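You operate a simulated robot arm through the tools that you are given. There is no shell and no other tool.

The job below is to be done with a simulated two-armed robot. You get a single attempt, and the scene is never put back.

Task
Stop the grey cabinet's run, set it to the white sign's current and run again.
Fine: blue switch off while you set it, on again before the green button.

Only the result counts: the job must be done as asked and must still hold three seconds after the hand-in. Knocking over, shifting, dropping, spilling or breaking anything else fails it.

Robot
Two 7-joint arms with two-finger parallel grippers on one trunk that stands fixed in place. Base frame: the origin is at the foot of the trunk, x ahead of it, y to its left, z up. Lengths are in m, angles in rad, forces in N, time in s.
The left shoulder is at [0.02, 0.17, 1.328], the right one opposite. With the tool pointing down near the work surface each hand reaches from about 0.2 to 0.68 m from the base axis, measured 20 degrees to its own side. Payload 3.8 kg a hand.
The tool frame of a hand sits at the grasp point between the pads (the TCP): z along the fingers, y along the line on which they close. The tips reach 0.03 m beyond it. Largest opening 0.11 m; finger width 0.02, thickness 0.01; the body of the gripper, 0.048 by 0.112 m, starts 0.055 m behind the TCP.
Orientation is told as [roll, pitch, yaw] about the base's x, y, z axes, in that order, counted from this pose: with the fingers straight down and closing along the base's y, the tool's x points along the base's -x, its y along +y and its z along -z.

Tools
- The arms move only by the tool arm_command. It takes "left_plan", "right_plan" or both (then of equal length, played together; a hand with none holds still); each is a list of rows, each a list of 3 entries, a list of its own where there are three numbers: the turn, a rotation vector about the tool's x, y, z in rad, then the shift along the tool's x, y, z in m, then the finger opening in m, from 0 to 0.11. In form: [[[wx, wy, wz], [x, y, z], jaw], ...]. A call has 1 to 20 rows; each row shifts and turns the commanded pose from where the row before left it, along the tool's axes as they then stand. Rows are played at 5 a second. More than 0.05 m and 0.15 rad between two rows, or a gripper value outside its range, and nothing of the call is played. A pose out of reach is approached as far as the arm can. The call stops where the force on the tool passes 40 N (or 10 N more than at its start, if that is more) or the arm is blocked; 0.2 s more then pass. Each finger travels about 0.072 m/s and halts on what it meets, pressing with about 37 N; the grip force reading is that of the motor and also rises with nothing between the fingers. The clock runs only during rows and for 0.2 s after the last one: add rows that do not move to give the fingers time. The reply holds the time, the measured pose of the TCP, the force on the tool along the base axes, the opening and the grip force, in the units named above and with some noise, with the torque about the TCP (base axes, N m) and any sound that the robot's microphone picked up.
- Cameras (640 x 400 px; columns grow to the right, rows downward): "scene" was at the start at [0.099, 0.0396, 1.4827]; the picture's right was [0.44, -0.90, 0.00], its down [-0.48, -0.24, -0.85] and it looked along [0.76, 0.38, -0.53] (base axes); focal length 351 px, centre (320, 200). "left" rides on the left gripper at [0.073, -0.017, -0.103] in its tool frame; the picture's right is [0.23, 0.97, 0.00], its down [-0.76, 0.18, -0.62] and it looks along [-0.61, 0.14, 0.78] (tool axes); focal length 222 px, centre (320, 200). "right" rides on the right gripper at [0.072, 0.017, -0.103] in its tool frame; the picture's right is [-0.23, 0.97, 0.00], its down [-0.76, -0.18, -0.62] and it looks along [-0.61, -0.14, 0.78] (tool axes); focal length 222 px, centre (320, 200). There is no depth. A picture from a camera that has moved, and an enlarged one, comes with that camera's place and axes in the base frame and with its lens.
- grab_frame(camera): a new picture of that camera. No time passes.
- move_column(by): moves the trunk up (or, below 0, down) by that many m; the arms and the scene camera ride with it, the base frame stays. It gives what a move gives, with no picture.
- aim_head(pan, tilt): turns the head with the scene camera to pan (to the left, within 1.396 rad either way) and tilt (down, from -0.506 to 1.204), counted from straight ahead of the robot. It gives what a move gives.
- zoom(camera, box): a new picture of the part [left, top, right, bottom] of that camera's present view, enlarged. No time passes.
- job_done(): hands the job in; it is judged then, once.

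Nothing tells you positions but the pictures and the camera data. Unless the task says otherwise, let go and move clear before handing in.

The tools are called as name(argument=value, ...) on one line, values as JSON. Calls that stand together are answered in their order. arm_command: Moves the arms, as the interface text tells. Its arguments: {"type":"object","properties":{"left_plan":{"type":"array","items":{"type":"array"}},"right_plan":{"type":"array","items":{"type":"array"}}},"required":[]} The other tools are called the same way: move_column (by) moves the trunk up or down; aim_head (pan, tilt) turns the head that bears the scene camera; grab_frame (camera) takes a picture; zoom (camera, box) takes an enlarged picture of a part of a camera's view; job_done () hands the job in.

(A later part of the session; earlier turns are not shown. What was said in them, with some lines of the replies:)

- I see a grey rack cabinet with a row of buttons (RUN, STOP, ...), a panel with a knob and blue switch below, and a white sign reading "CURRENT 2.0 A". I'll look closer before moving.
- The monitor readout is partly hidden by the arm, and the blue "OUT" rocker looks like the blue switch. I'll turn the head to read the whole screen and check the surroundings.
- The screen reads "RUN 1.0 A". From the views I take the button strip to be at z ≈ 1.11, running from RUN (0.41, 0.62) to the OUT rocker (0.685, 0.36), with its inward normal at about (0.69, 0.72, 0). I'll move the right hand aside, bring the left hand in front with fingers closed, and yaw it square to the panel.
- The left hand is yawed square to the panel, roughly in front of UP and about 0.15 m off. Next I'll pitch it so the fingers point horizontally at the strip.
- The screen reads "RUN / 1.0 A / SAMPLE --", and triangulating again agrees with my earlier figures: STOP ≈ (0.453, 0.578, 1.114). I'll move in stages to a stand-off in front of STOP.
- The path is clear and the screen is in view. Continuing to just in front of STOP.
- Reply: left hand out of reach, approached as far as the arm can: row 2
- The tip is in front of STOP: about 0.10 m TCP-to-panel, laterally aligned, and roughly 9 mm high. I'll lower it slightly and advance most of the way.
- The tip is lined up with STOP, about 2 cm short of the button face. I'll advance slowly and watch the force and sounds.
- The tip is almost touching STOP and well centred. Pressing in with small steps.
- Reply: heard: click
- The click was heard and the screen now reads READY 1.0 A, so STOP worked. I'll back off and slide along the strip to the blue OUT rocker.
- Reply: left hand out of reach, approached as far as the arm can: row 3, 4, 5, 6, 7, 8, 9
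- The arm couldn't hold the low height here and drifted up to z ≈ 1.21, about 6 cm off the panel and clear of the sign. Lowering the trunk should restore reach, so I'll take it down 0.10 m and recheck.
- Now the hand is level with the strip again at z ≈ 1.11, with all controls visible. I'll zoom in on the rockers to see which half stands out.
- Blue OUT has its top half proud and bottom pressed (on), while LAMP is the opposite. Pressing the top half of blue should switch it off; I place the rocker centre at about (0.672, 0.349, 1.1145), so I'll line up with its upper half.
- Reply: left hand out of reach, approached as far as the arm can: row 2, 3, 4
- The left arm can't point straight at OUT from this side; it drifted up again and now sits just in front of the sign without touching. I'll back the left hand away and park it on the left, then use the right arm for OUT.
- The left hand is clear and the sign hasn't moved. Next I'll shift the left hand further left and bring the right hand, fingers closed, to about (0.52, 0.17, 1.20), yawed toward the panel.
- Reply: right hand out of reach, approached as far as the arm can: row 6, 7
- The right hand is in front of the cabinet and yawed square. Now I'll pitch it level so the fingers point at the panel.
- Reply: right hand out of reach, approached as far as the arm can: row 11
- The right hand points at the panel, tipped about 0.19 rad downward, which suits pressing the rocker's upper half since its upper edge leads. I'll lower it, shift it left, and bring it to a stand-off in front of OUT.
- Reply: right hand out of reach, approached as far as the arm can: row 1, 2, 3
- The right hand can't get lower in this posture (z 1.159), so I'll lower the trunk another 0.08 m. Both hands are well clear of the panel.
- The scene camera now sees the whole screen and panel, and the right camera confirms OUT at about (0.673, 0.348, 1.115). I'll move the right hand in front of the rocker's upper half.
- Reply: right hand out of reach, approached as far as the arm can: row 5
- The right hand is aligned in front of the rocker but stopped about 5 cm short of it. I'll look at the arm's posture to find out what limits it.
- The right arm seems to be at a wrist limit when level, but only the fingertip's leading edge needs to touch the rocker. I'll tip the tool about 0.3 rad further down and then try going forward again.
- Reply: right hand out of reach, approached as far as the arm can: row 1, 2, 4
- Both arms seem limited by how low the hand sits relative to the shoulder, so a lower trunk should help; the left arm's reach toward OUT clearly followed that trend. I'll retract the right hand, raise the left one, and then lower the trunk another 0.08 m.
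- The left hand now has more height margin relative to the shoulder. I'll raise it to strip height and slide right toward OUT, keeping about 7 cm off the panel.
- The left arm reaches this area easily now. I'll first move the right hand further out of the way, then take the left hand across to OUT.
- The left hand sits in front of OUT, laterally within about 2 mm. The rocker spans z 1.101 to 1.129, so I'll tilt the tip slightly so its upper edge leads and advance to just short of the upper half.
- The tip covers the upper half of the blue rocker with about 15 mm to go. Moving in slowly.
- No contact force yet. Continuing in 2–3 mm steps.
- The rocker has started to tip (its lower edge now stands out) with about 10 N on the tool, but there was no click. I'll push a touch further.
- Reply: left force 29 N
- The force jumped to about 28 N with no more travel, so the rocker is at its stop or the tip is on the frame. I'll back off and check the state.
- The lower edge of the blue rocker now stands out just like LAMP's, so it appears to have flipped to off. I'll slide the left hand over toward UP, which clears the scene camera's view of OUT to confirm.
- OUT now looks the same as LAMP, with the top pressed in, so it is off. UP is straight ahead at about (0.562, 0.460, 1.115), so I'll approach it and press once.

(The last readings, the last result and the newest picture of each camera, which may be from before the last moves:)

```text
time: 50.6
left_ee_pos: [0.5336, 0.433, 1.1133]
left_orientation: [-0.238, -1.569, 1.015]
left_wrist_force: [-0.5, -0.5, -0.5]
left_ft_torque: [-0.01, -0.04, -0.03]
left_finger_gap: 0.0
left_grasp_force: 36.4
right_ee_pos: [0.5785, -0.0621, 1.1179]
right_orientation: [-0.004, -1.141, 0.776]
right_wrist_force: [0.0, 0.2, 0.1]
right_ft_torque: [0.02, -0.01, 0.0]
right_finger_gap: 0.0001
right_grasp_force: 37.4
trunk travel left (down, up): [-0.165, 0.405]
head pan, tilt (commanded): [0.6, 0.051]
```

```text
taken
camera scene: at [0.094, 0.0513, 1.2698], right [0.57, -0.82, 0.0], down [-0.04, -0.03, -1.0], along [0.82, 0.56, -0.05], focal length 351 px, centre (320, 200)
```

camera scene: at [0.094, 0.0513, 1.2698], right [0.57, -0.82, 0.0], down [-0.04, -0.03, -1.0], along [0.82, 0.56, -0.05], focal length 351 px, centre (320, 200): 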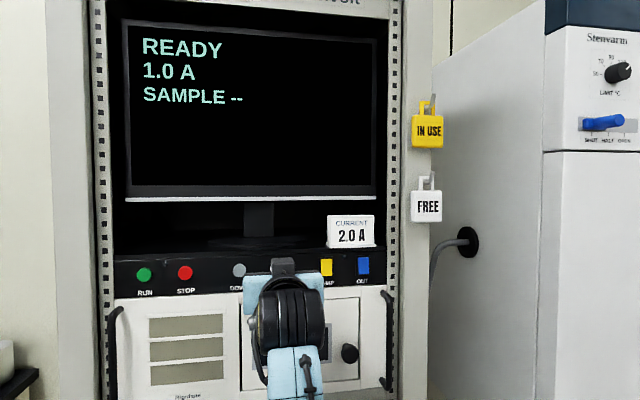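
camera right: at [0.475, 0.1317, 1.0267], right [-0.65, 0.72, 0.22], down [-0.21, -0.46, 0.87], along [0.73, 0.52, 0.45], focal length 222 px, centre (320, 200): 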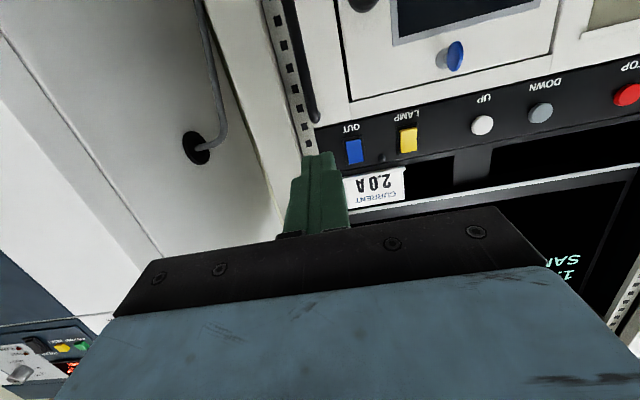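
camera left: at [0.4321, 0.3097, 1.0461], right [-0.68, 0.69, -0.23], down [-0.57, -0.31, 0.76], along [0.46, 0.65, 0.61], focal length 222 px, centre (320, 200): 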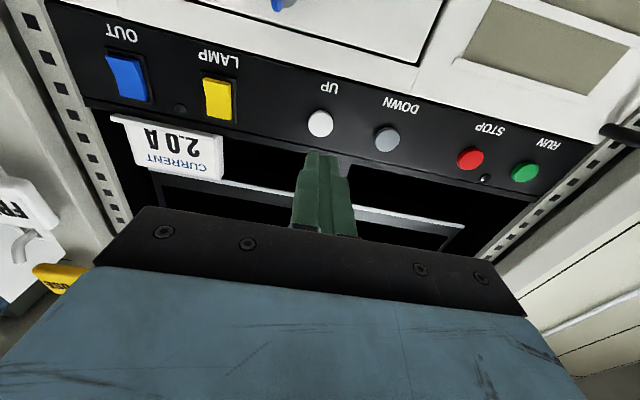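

Lined up on UP. I'll press in about 10 mm and release within the same call, then read the screen.

arm_command(left_plan=[[[0, 0, 0], [0, 0, 0.005], 0], [[0, 0, 0], [0, 0, 0.004], 0], [[0, 0, 0], [0, 0, 0.002], 0], [[0, 0, 0], [0, 0, -0.012], 0], [[0, 0, 0], [0, 0, 0], 0]])

zoom(camera="scene", box=[120, 20, 380, 180])

```text
time: 51.8
left_ee_pos: [0.535, 0.4311, 1.1117]
left_orientation: [-0.331, -1.568, 1.107]
left_wrist_force: [-0.8, -0.3, -0.1]
left_ft_torque: [0.01, -0.02, 0.0]
left_finger_gap: 0.0
left_grasp_force: 37.3
right_ee_pos: [0.5781, -0.0624, 1.1183]
right_orientation: [-0.005, -1.143, 0.776]
right_wrist_force: [-0.4, 0.0, 0.4]
right_ft_torque: [0.02, -0.01, 0.02]
right_finger_gap: 0.0
right_grasp_force: 36.9
trunk travel left (down, up): [-0.165, 0.405]
head pan, tilt (commanded): [0.6, 0.051]
heard: click
```

```text
2.46 times, centred on (250, 100) of scene
camera zoom: at [0.094, 0.0513, 1.2698], right [0.57, -0.82, 0.0], down [-0.04, -0.03, -1.0], along [0.82, 0.56, -0.05], focal length 864 px, centre (492, 446)
```

zoom: 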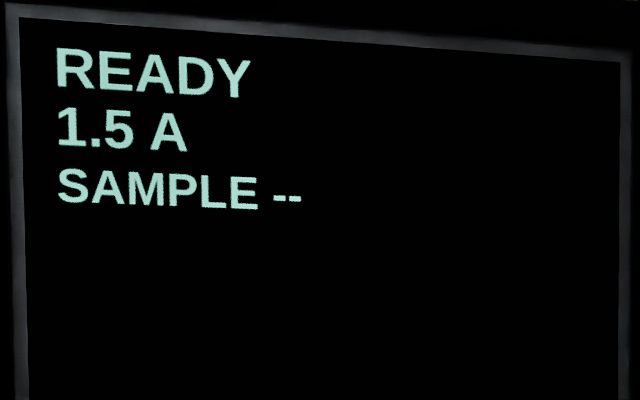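

The screen shows 1.5 A, so each press adds 0.5 A. One more press.

arm_command(left_plan=[[[0, 0, 0], [0, 0, 0.006], 0], [[0, 0, 0], [0, 0, 0.004], 0], [[0, 0, 0], [0, 0, 0.002], 0], [[0, 0, 0], [0, 0, -0.012], 0], [[0, 0, 0], [0, 0, 0], 0]])

zoom(camera="scene", box=[120, 20, 380, 180])

```text
time: 53.0
left_ee_pos: [0.5343, 0.4309, 1.1137]
left_orientation: [-0.035, -1.569, 0.813]
left_wrist_force: [-0.6, -0.3, 0.2]
left_ft_torque: [0.02, 0.02, 0.0]
left_finger_gap: 0.0
left_grasp_force: 37.0
right_ee_pos: [0.5781, -0.0634, 1.1184]
right_orientation: [-0.005, -1.143, 0.775]
right_wrist_force: [1.0, -0.1, -0.1]
right_ft_torque: [0.01, 0.01, 0.01]
right_finger_gap: 0.0001
right_grasp_force: 36.8
trunk travel left (down, up): [-0.165, 0.405]
head pan, tilt (commanded): [0.6, 0.051]
```

```text
2.46 times, centred on (250, 100) of scene
camera zoom: at [0.094, 0.0513, 1.2698], right [0.57, -0.82, 0.0], down [-0.04, -0.03, -1.0], along [0.82, 0.56, -0.05], focal length 864 px, centre (492, 446)
```

zoom: 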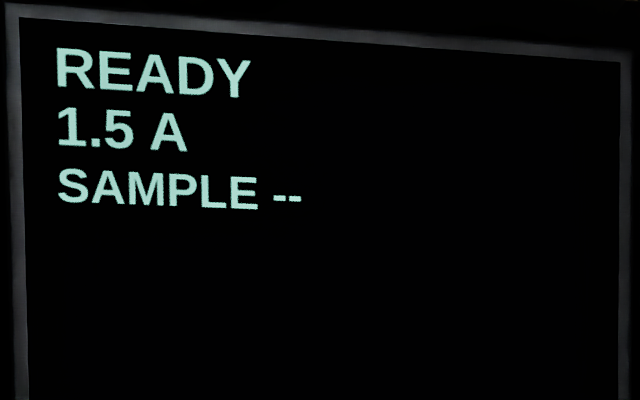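

No click that time; the press was marginally short. I'll press again about 2 mm deeper with a brief hold.

arm_command(left_plan=[[[0, 0, 0], [0, 0, 0.006], 0], [[0, 0, 0], [0, 0, 0.005], 0], [[0, 0, 0], [0, 0, 0.003], 0], [[0, 0, 0], [0, 0, -0.014], 0], [[0, 0, 0], [0, 0, 0], 0]])

zoom(camera="scene", box=[120, 20, 380, 180])

```text
time: 54.2
left_ee_pos: [0.5364, 0.431, 1.1139]
left_orientation: [-0.141, -1.569, 0.919]
left_wrist_force: [0.4, 0.4, -0.1]
left_ft_torque: [0.0, 0.01, 0.02]
left_finger_gap: 0.0001
left_grasp_force: 37.3
right_ee_pos: [0.578, -0.0623, 1.1175]
right_orientation: [-0.005, -1.143, 0.776]
right_wrist_force: [0.2, -0.8, -0.1]
right_ft_torque: [0.0, 0.01, -0.01]
right_finger_gap: 0.0
right_grasp_force: 37.5
trunk travel left (down, up): [-0.165, 0.405]
head pan, tilt (commanded): [0.6, 0.051]
heard: click
```

```text
2.46 times, centred on (250, 100) of scene
camera zoom: at [0.094, 0.0513, 1.2698], right [0.57, -0.82, 0.0], down [-0.04, -0.03, -1.0], along [0.82, 0.56, -0.05], focal length 864 px, centre (492, 446)
```

zoom: 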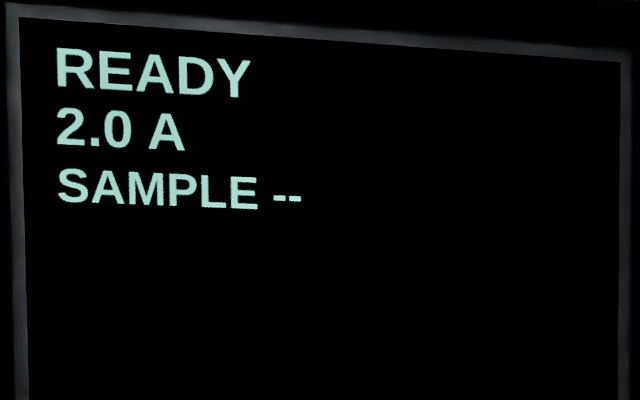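

The screen shows 2.0 A. I'll back off and return to OUT, this time lining up with its lower half with the tip tilted slightly upward.

arm_command(left_plan=[[[0, 0, 0], [0, 0, -0.03], 0], [[0, 0, 0], [0, 0, -0.025], 0], [[0, 0, 0], [0.001, -0.0386, 0], 0], [[0, 0, 0], [0.001, -0.0386, 0], 0], [[0, 0, 0], [0.001, -0.0386, 0], 0], [[0, 0, 0], [0.002, -0.0386, 0], 0], [[0, -0.15, 0], [0, 0, 0], 0], [[0, 0, 0], [0, 0, 0], 0]])

grab_frame(camera="left")

grab_frame(camera="scene")

```text
time: 56.0
left_ee_pos: [0.6035, 0.2812, 1.1085]
left_orientation: [-3.132, -1.424, -2.38]
left_wrist_force: [-0.5, 0.9, -0.2]
left_ft_torque: [-0.03, 0.0, -0.01]
left_finger_gap: 0.0
left_grasp_force: 37.0
right_ee_pos: [0.5789, -0.0618, 1.1184]
right_orientation: [-0.004, -1.143, 0.775]
right_wrist_force: [-1.4, 0.3, 0.0]
right_ft_torque: [0.01, -0.01, -0.02]
right_finger_gap: 0.0
right_grasp_force: 36.4
trunk travel left (down, up): [-0.165, 0.405]
head pan, tilt (commanded): [0.6, 0.051]
```

```text
taken
camera left: at [0.5515, 0.2042, 1.022], right [-0.66, 0.72, -0.23], down [-0.65, -0.38, 0.66], along [0.39, 0.58, 0.71], focal length 222 px, centre (320, 200)
```

left: 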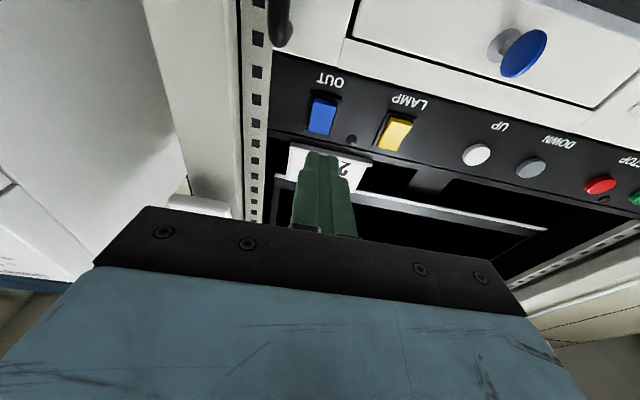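

```text
taken
camera scene: at [0.0938, 0.0514, 1.2699], right [0.57, -0.82, 0.0], down [-0.04, -0.03, -1.0], along [0.82, 0.56, -0.05], focal length 351 px, centre (320, 200)
```

scene: 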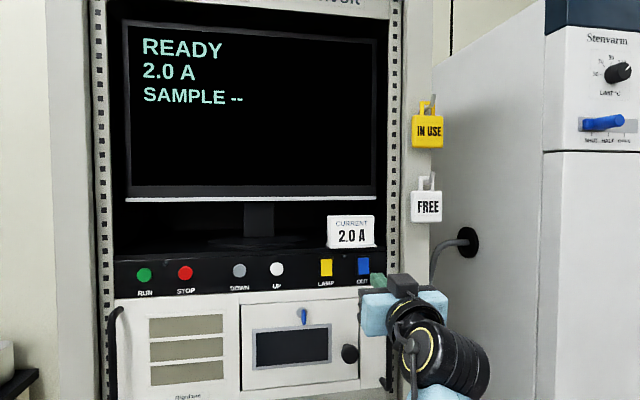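

Aligned with the lower half of OUT. Advancing to just short of contact.

arm_command(left_plan=[[[0, 0, 0], [0.0037, 0, 0.0247], 0], [[0, 0, 0], [0.0037, 0, 0.0247], 0], [[0, 0, 0], [0.0012, 0, 0.008], 0], [[0, 0, 0], [0, 0, 0], 0]])

zoom(camera="left", box=[200, 60, 440, 210])

zoom(camera="scene", box=[310, 230, 400, 310])

```text
time: 57.0
left_ee_pos: [0.6464, 0.3245, 1.1093]
left_orientation: [-3.138, -1.421, -2.371]
left_wrist_force: [1.1, 0.4, 0.9]
left_ft_torque: [-0.01, 0.04, 0.01]
left_finger_gap: 0.0
left_grasp_force: 37.1
right_ee_pos: [0.5789, -0.062, 1.1179]
right_orientation: [-0.005, -1.142, 0.774]
right_wrist_force: [-0.4, 0.6, -0.7]
right_ft_torque: [0.04, -0.01, 0.01]
right_finger_gap: 0.0
right_grasp_force: 37.5
trunk travel left (down, up): [-0.165, 0.405]
head pan, tilt (commanded): [0.6, 0.051]
```

```text
2.67 times, centred on (320, 135) of left
camera zoom: at [0.5942, 0.2476, 1.0224], right [-0.66, 0.72, -0.23], down [-0.64, -0.38, 0.66], along [0.39, 0.58, 0.72], focal length 592 px, centre (320, 373)
```

zoom: 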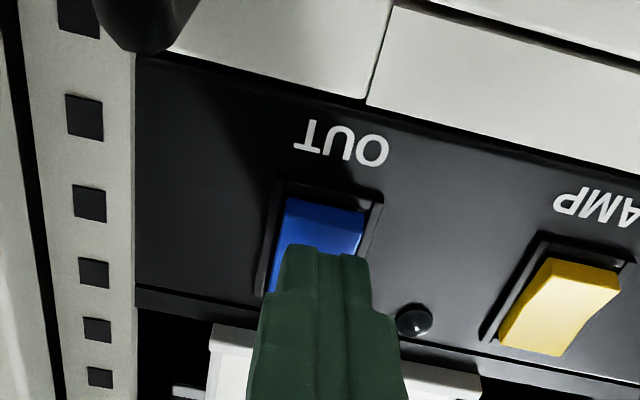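

```text
5.00 times, centred on (355, 270) of scene
camera zoom: at [0.094, 0.0513, 1.2698], right [0.57, -0.82, 0.0], down [-0.04, -0.03, -1.0], along [0.82, 0.56, -0.05], focal length 1755 px, centre (145, -150)
```

zoom: 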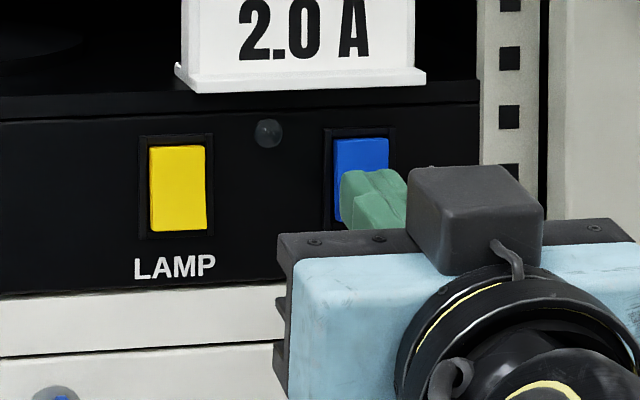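

The tip's leading edge is about 5 mm above the rocker's bottom edge, nearly touching. I'll lower it 2 mm and press in slowly.

arm_command(left_plan=[[[0, 0, 0], [0.0022, 0, 0.002], 0], [[0, 0, 0], [0.0004, 0, 0.002], 0], [[0, 0, 0], [0.0003, 0, 0.0015], 0]])

zoom(camera="left", box=[200, 60, 440, 210])

zoom(camera="scene", box=[310, 230, 400, 310])

```text
time: 57.8
left_ee_pos: [0.6505, 0.3275, 1.1077]
left_orientation: [-3.138, -1.421, -2.37]
left_wrist_force: [0.0, -0.2, 0.3]
left_ft_torque: [-0.03, 0.02, 0.04]
left_finger_gap: 0.0
left_grasp_force: 36.8
right_ee_pos: [0.5791, -0.0624, 1.1188]
right_orientation: [-0.005, -1.144, 0.774]
right_wrist_force: [-0.1, -1.2, 0.7]
right_ft_torque: [0.0, 0.0, 0.02]
right_finger_gap: 0.0
right_grasp_force: 36.8
trunk travel left (down, up): [-0.165, 0.405]
head pan, tilt (commanded): [0.6, 0.051]
```

```text
2.67 times, centred on (320, 135) of left
camera zoom: at [0.5979, 0.2507, 1.0199], right [-0.66, 0.72, -0.23], down [-0.64, -0.38, 0.66], along [0.39, 0.58, 0.72], focal length 592 px, centre (320, 373)
```

zoom: 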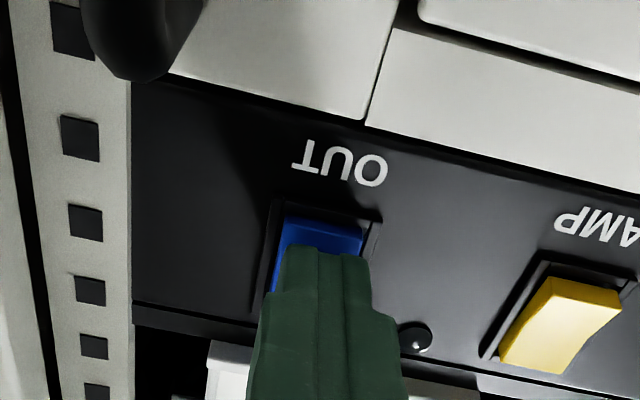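

```text
5.00 times, centred on (355, 270) of scene
camera zoom: at [0.0939, 0.0513, 1.2699], right [0.57, -0.82, 0.0], down [-0.04, -0.03, -1.0], along [0.82, 0.56, -0.05], focal length 1755 px, centre (145, -150)
```

zoom: 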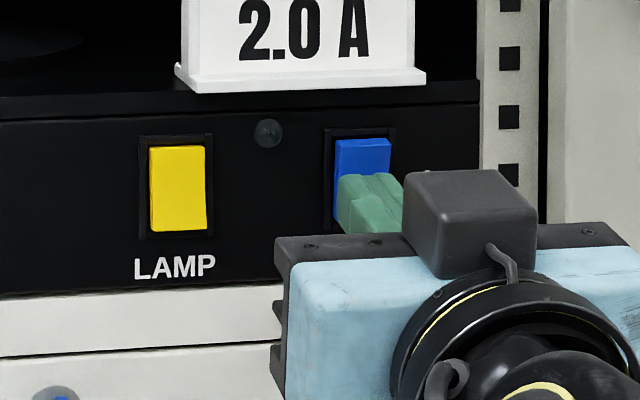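

arm_command(left_plan=[[[0, 0, 0], [0.0003, 0, 0.002], 0], [[0, 0, 0], [0, 0, 0], 0]])

zoom(camera="left", box=[200, 60, 440, 210])

zoom(camera="scene", box=[310, 230, 400, 310])

```text
time: 58.4
left_ee_pos: [0.6504, 0.3286, 1.1058]
left_orientation: [-3.137, -1.424, -2.37]
left_wrist_force: [-14.9, -8.2, -7.4]
left_ft_torque: [-0.24, 0.24, 0.17]
left_finger_gap: 0.0
left_grasp_force: 37.0
right_ee_pos: [0.5774, -0.0631, 1.1186]
right_orientation: [-0.007, -1.145, 0.777]
right_wrist_force: [-0.1, -0.2, 1.3]
right_ft_torque: [-0.02, 0.02, 0.02]
right_finger_gap: 0.0
right_grasp_force: 37.2
trunk travel left (down, up): [-0.165, 0.405]
head pan, tilt (commanded): [0.6, 0.051]
```

```text
2.67 times, centred on (320, 135) of left
camera zoom: at [0.5984, 0.2511, 1.0201], right [-0.66, 0.72, -0.23], down [-0.64, -0.38, 0.66], along [0.39, 0.58, 0.71], focal length 592 px, centre (320, 373)
```

zoom: 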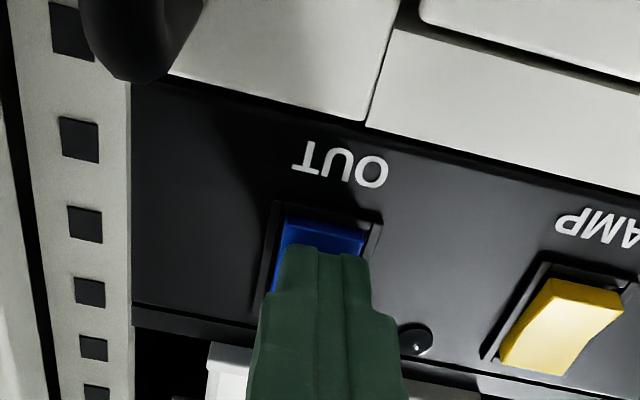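

```text
5.00 times, centred on (355, 270) of scene
camera zoom: at [0.0925, 0.0505, 1.2699], right [0.57, -0.82, 0.0], down [-0.04, -0.03, -1.0], along [0.82, 0.56, -0.05], focal length 1755 px, centre (145, -150)
```

zoom: 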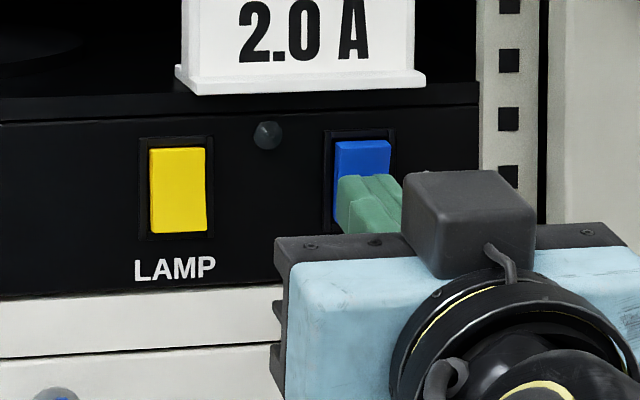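

About 18 N on the tool, and the rocker's top now looks proud again. I'll back off and check that it stays.

arm_command(left_plan=[[[0, 0, 0], [-0.0006, 0, -0.004], 0], [[0, 0, 0], [-0.003, 0, -0.02], 0], [[0, 0, 0], [-0.005, 0, -0.035], 0], [[0, 0.15, 0], [0, 0, 0], 0], [[0, 0, 0], [0, 0.04, 0], 0], [[0, 0, 0], [0, 0.04, 0], 0], [[0, 0, 0], [0, 0.04, 0], 0], [[0, 0, 0], [0, 0.03, 0], 0], [[0, 0, 0], [0, 0, 0], 0]])

zoom(camera="scene", box=[310, 235, 380, 285])

grab_frame(camera="scene")

zoom(camera="left", box=[60, 40, 280, 180])

```text
time: 60.4
left_ee_pos: [0.5053, 0.3917, 1.1067]
left_orientation: [-0.028, -1.568, 0.801]
left_wrist_force: [0.9, -0.3, 0.3]
left_ft_torque: [0.02, 0.0, 0.02]
left_finger_gap: 0.0004
left_grasp_force: 37.6
right_ee_pos: [0.578, -0.0627, 1.1176]
right_orientation: [-0.007, -1.142, 0.774]
right_wrist_force: [-0.4, -0.7, -0.6]
right_ft_torque: [0.0, -0.02, 0.01]
right_finger_gap: 0.0
right_grasp_force: 37.0
trunk travel left (down, up): [-0.165, 0.405]
head pan, tilt (commanded): [0.6, 0.051]
```

```text
8.00 times, centred on (345, 260) of scene
camera zoom: at [0.094, 0.0513, 1.2698], right [0.57, -0.82, 0.0], down [-0.04, -0.03, -1.0], along [0.82, 0.56, -0.05], focal length 2808 px, centre (120, -280)
```

zoom: 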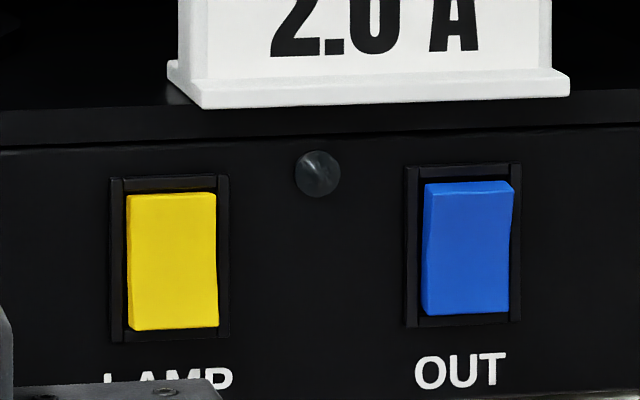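

```text
taken
camera scene: at [0.094, 0.0513, 1.2698], right [0.57, -0.82, 0.0], down [-0.04, -0.03, -1.0], along [0.82, 0.56, -0.05], focal length 351 px, centre (320, 200)
```

scene: 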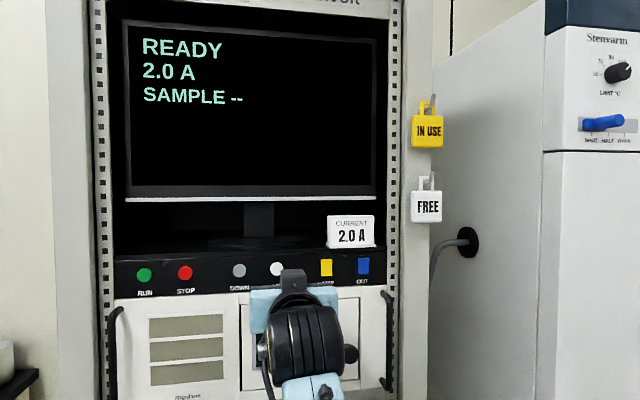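

```text
2.86 times, centred on (170, 110) of left
camera zoom: at [0.4452, 0.3061, 1.0359], right [-0.68, 0.7, -0.23], down [-0.57, -0.31, 0.76], along [0.46, 0.65, 0.6], focal length 635 px, centre (749, 457)
```

zoom: 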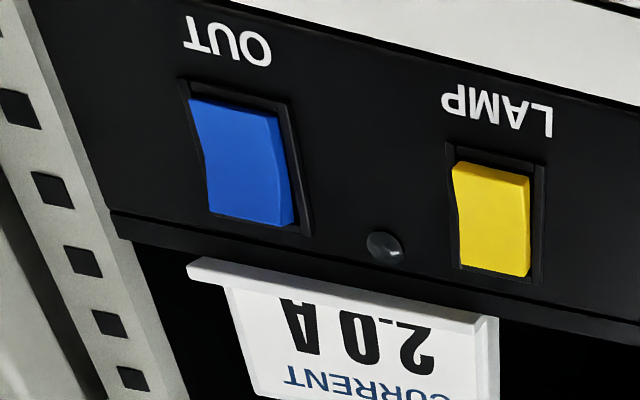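

OUT is back to its original state with the bottom pressed (on), and the screen reads READY 2.0 A. Now I'll slide left to the green RUN button at about (0.407, 0.621, 1.114).

arm_command(left_plan=[[[0, 0, 0], [-0.002, 0.0385, 0], 0], [[0, 0, 0], [-0.002, 0.0385, 0], 0], [[0, 0, 0], [-0.002, 0.0385, 0], 0], [[0, 0, 0], [-0.001, 0.0385, 0], 0], [[0, 0, 0], [0, 0.0385, 0], 0], [[0, 0, 0], [0, 0.0385, 0], 0], [[0, 0, 0], [0, 0, 0], 0]])

grab_frame(camera="left")

grab_frame(camera="scene")

```text
time: 62.0
left_ee_pos: [0.3419, 0.5582, 1.1138]
left_orientation: [-0.148, -1.567, 0.921]
left_wrist_force: [-0.5, 0.5, 1.0]
left_ft_torque: [-0.01, 0.0, 0.0]
left_finger_gap: 0.0001
left_grasp_force: 36.7
right_ee_pos: [0.5778, -0.0621, 1.1179]
right_orientation: [-0.007, -1.143, 0.775]
right_wrist_force: [-0.1, 0.0, 0.0]
right_ft_torque: [-0.02, -0.01, 0.01]
right_finger_gap: 0.0001
right_grasp_force: 37.1
trunk travel left (down, up): [-0.165, 0.405]
head pan, tilt (commanded): [0.6, 0.051]
```

```text
taken
camera left: at [0.2822, 0.4726, 1.0406], right [-0.68, 0.69, -0.23], down [-0.57, -0.31, 0.76], along [0.46, 0.65, 0.61], focal length 222 px, centre (320, 200)
```

left: 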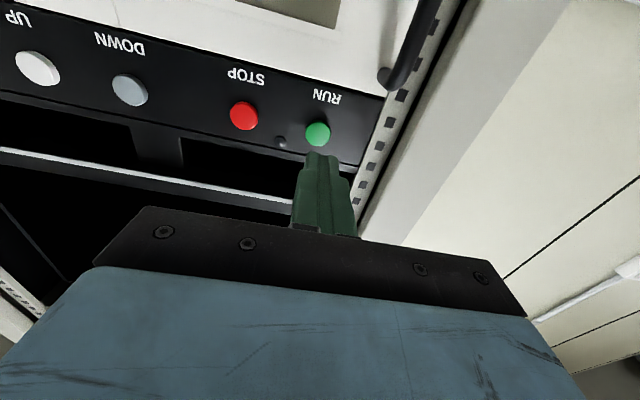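

```text
taken
camera scene: at [0.094, 0.0514, 1.2698], right [0.57, -0.82, 0.0], down [-0.04, -0.03, -1.0], along [0.82, 0.56, -0.05], focal length 351 px, centre (320, 200)
```

scene: 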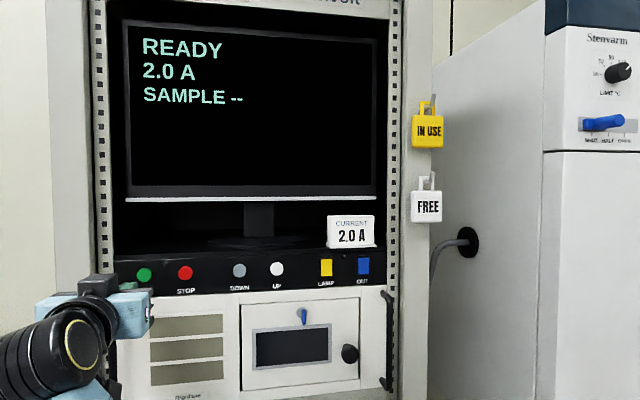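

RUN is straight ahead, with a lateral correction of about 3 mm. Approaching to just short of it.

arm_command(left_plan=[[[0, 0, 0], [0, -0.003, 0.025], 0], [[0, 0, 0], [0, 0, 0.018], 0], [[0, 0, 0], [0, 0, 0.005], 0], [[0, 0, 0], [0, 0, 0], 0]])

zoom(camera="left", box=[200, 60, 440, 210])

```text
time: 63.0
left_ee_pos: [0.3794, 0.5884, 1.1144]
left_orientation: [-0.177, -1.569, 0.953]
left_wrist_force: [-0.1, -0.6, 0.3]
left_ft_torque: [0.01, 0.0, 0.02]
left_finger_gap: 0.0
left_grasp_force: 36.8
right_ee_pos: [0.5789, -0.0629, 1.1177]
right_orientation: [-0.006, -1.144, 0.776]
right_wrist_force: [0.3, 0.4, 0.1]
right_ft_torque: [0.02, -0.01, 0.01]
right_finger_gap: 0.0
right_grasp_force: 36.6
trunk travel left (down, up): [-0.165, 0.405]
head pan, tilt (commanded): [0.6, 0.051]
```

```text
2.67 times, centred on (320, 135) of left
camera zoom: at [0.3182, 0.5034, 1.042], right [-0.68, 0.69, -0.23], down [-0.57, -0.31, 0.76], along [0.46, 0.65, 0.61], focal length 592 px, centre (320, 373)
```

zoom: 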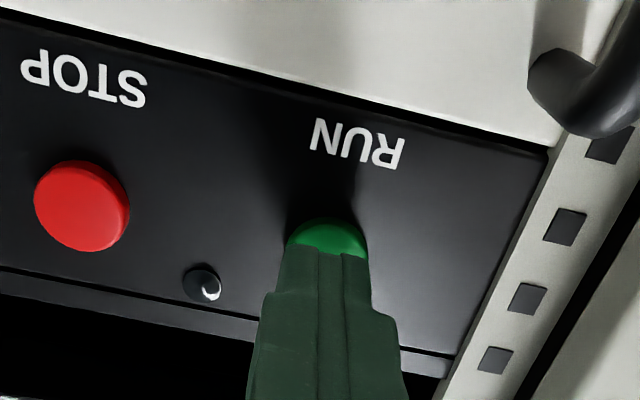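

Centred on RUN. Pressing in and releasing.

arm_command(left_plan=[[[0, 0, 0], [0, 0, 0.006], 0], [[0, 0, 0], [0, 0, 0.005], 0], [[0, 0, 0], [0, 0, 0.003], 0], [[0, 0, 0], [0, 0, -0.014], 0], [[0, 0, 0], [0, 0, 0], 0]])

grab_frame(camera="scene")

zoom(camera="left", box=[200, 60, 440, 210])

```text
time: 64.2
left_ee_pos: [0.3796, 0.59, 1.1128]
left_orientation: [-0.2, -1.567, 0.975]
left_wrist_force: [-0.9, 0.0, -0.4]
left_ft_torque: [0.02, 0.0, 0.01]
left_finger_gap: 0.0001
left_grasp_force: 37.1
right_ee_pos: [0.5784, -0.0623, 1.1174]
right_orientation: [-0.003, -1.143, 0.775]
right_wrist_force: [0.6, 0.4, 0.3]
right_ft_torque: [-0.02, -0.05, 0.01]
right_finger_gap: 0.0
right_grasp_force: 38.1
trunk travel left (down, up): [-0.165, 0.405]
head pan, tilt (commanded): [0.6, 0.051]
heard: click
```

```text
taken
camera scene: at [0.094, 0.0514, 1.2698], right [0.57, -0.82, 0.0], down [-0.04, -0.03, -1.0], along [0.82, 0.56, -0.05], focal length 351 px, centre (320, 200)
```

scene: 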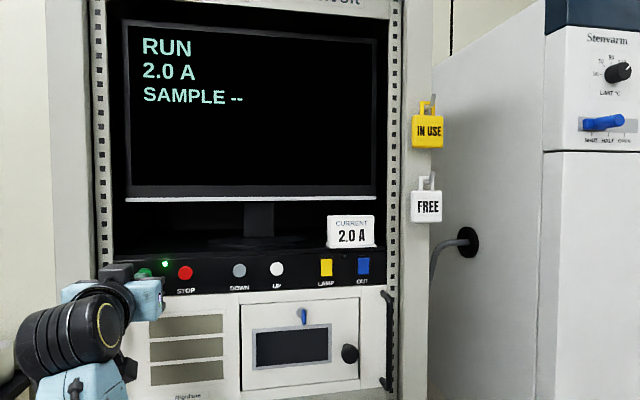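

```text
2.67 times, centred on (320, 135) of left
camera zoom: at [0.3181, 0.5046, 1.042], right [-0.68, 0.69, -0.23], down [-0.57, -0.31, 0.76], along [0.46, 0.65, 0.6], focal length 592 px, centre (320, 373)
```

zoom: 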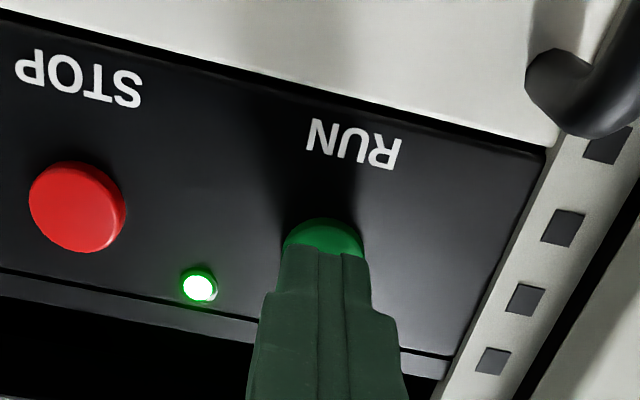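

The screen reads RUN 2.0 A and the green lamp is lit. I'll back the left hand clear and make one last check.

arm_command(left_plan=[[[0, 0, 0], [0, 0, -0.025], 0], [[0, 0, 0], [0, 0, -0.025], 0], [[0, 0, 0], [0, -0.01, -0.02], 0], [[0, 0, 0], [0, 0, 0], 0], [[0, 0, 0], [0, 0, 0], 0], [[0, 0, 0], [0, 0, 0], 0]])

grab_frame(camera="scene")

zoom(camera="scene", box=[120, 200, 400, 320])

grab_frame(camera="left")

```text
time: 65.6
left_ee_pos: [0.3352, 0.5371, 1.1148]
left_orientation: [-0.242, -1.568, 1.02]
left_wrist_force: [-0.5, 1.1, 0.1]
left_ft_torque: [-0.03, -0.01, 0.01]
left_finger_gap: 0.0001
left_grasp_force: 37.1
right_ee_pos: [0.5786, -0.0621, 1.1186]
right_orientation: [-0.006, -1.143, 0.775]
right_wrist_force: [-0.4, 0.3, 0.8]
right_ft_torque: [-0.01, 0.02, 0.02]
right_finger_gap: 0.0
right_grasp_force: 37.2
trunk travel left (down, up): [-0.165, 0.405]
head pan, tilt (commanded): [0.6, 0.051]
```

```text
taken
camera scene: at [0.094, 0.0513, 1.2698], right [0.57, -0.82, 0.0], down [-0.04, -0.03, -1.0], along [0.82, 0.56, -0.05], focal length 351 px, centre (320, 200)
```

scene: 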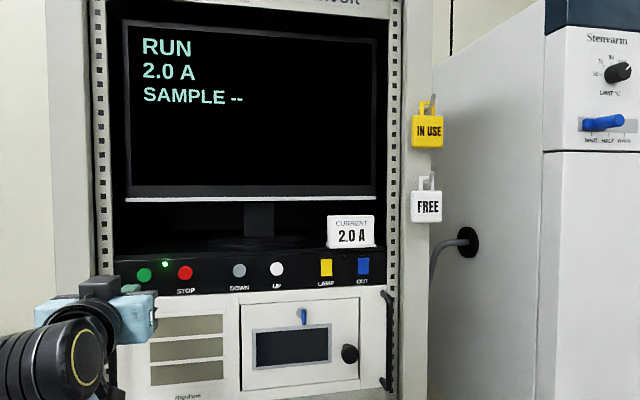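

```text
2.29 times, centred on (260, 260) of scene
camera zoom: at [0.094, 0.0513, 1.2698], right [0.57, -0.82, 0.0], down [-0.04, -0.03, -1.0], along [0.82, 0.56, -0.05], focal length 802 px, centre (457, 63)
```

zoom: 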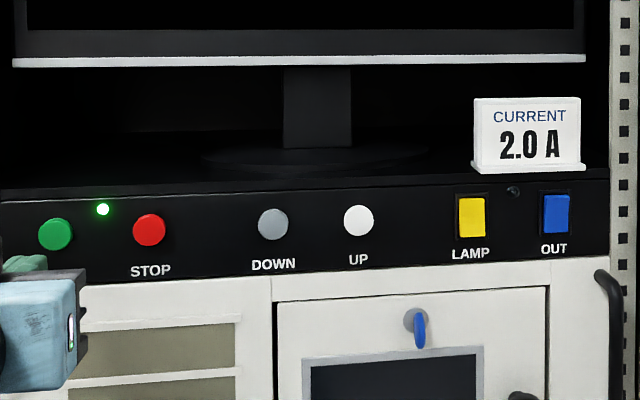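

```text
taken
camera left: at [0.2758, 0.4521, 1.0427], right [-0.68, 0.69, -0.23], down [-0.57, -0.31, 0.76], along [0.46, 0.65, 0.61], focal length 222 px, centre (320, 200)
```

left: 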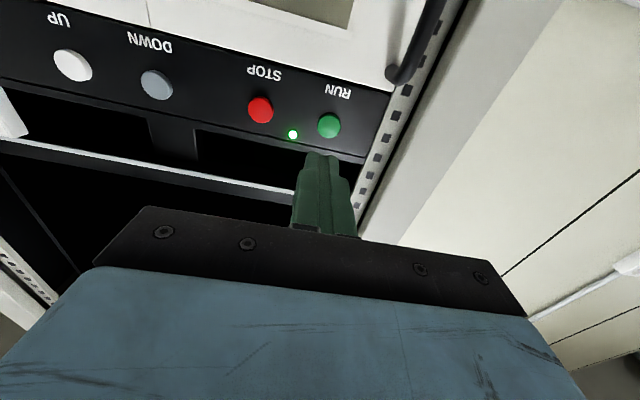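

The screen holds at RUN 2.0 A with the run lamp lit and the blue switch on again. The sign and tags look undisturbed and both hands are clear, so I'm handing in.

job_done()

```text
The job is handed in.
```

The grey cabinet is running again at 2.0 A, the current on the white sign. After I moved clear, the screen read "RUN / 2.0 A" and the green run light was lit.

1. **Stop:** I pressed STOP, and the screen changed from RUN to READY at 1.0 A.
2. **Blue switch off:** I flipped the blue OUT switch before changing anything. It made no click and has no on/off mark, so I judged its position by eye. I took its starting position as on, because the cabinet was running.
3. **Set the current:** Two presses of UP took it from 1.0 A to 1.5 A to 2.0 A. One press in between didn't register.
4. **Blue switch on:** I flipped it back to its starting position and checked by eye that it stayed there.
5. **Run:** I pressed the green RUN button, and the run started.

Flipping the blue switch took some force, about 28 N for off and 19 N for on. Nothing looked damaged, and the sign and the hanging tags look undisturbed.
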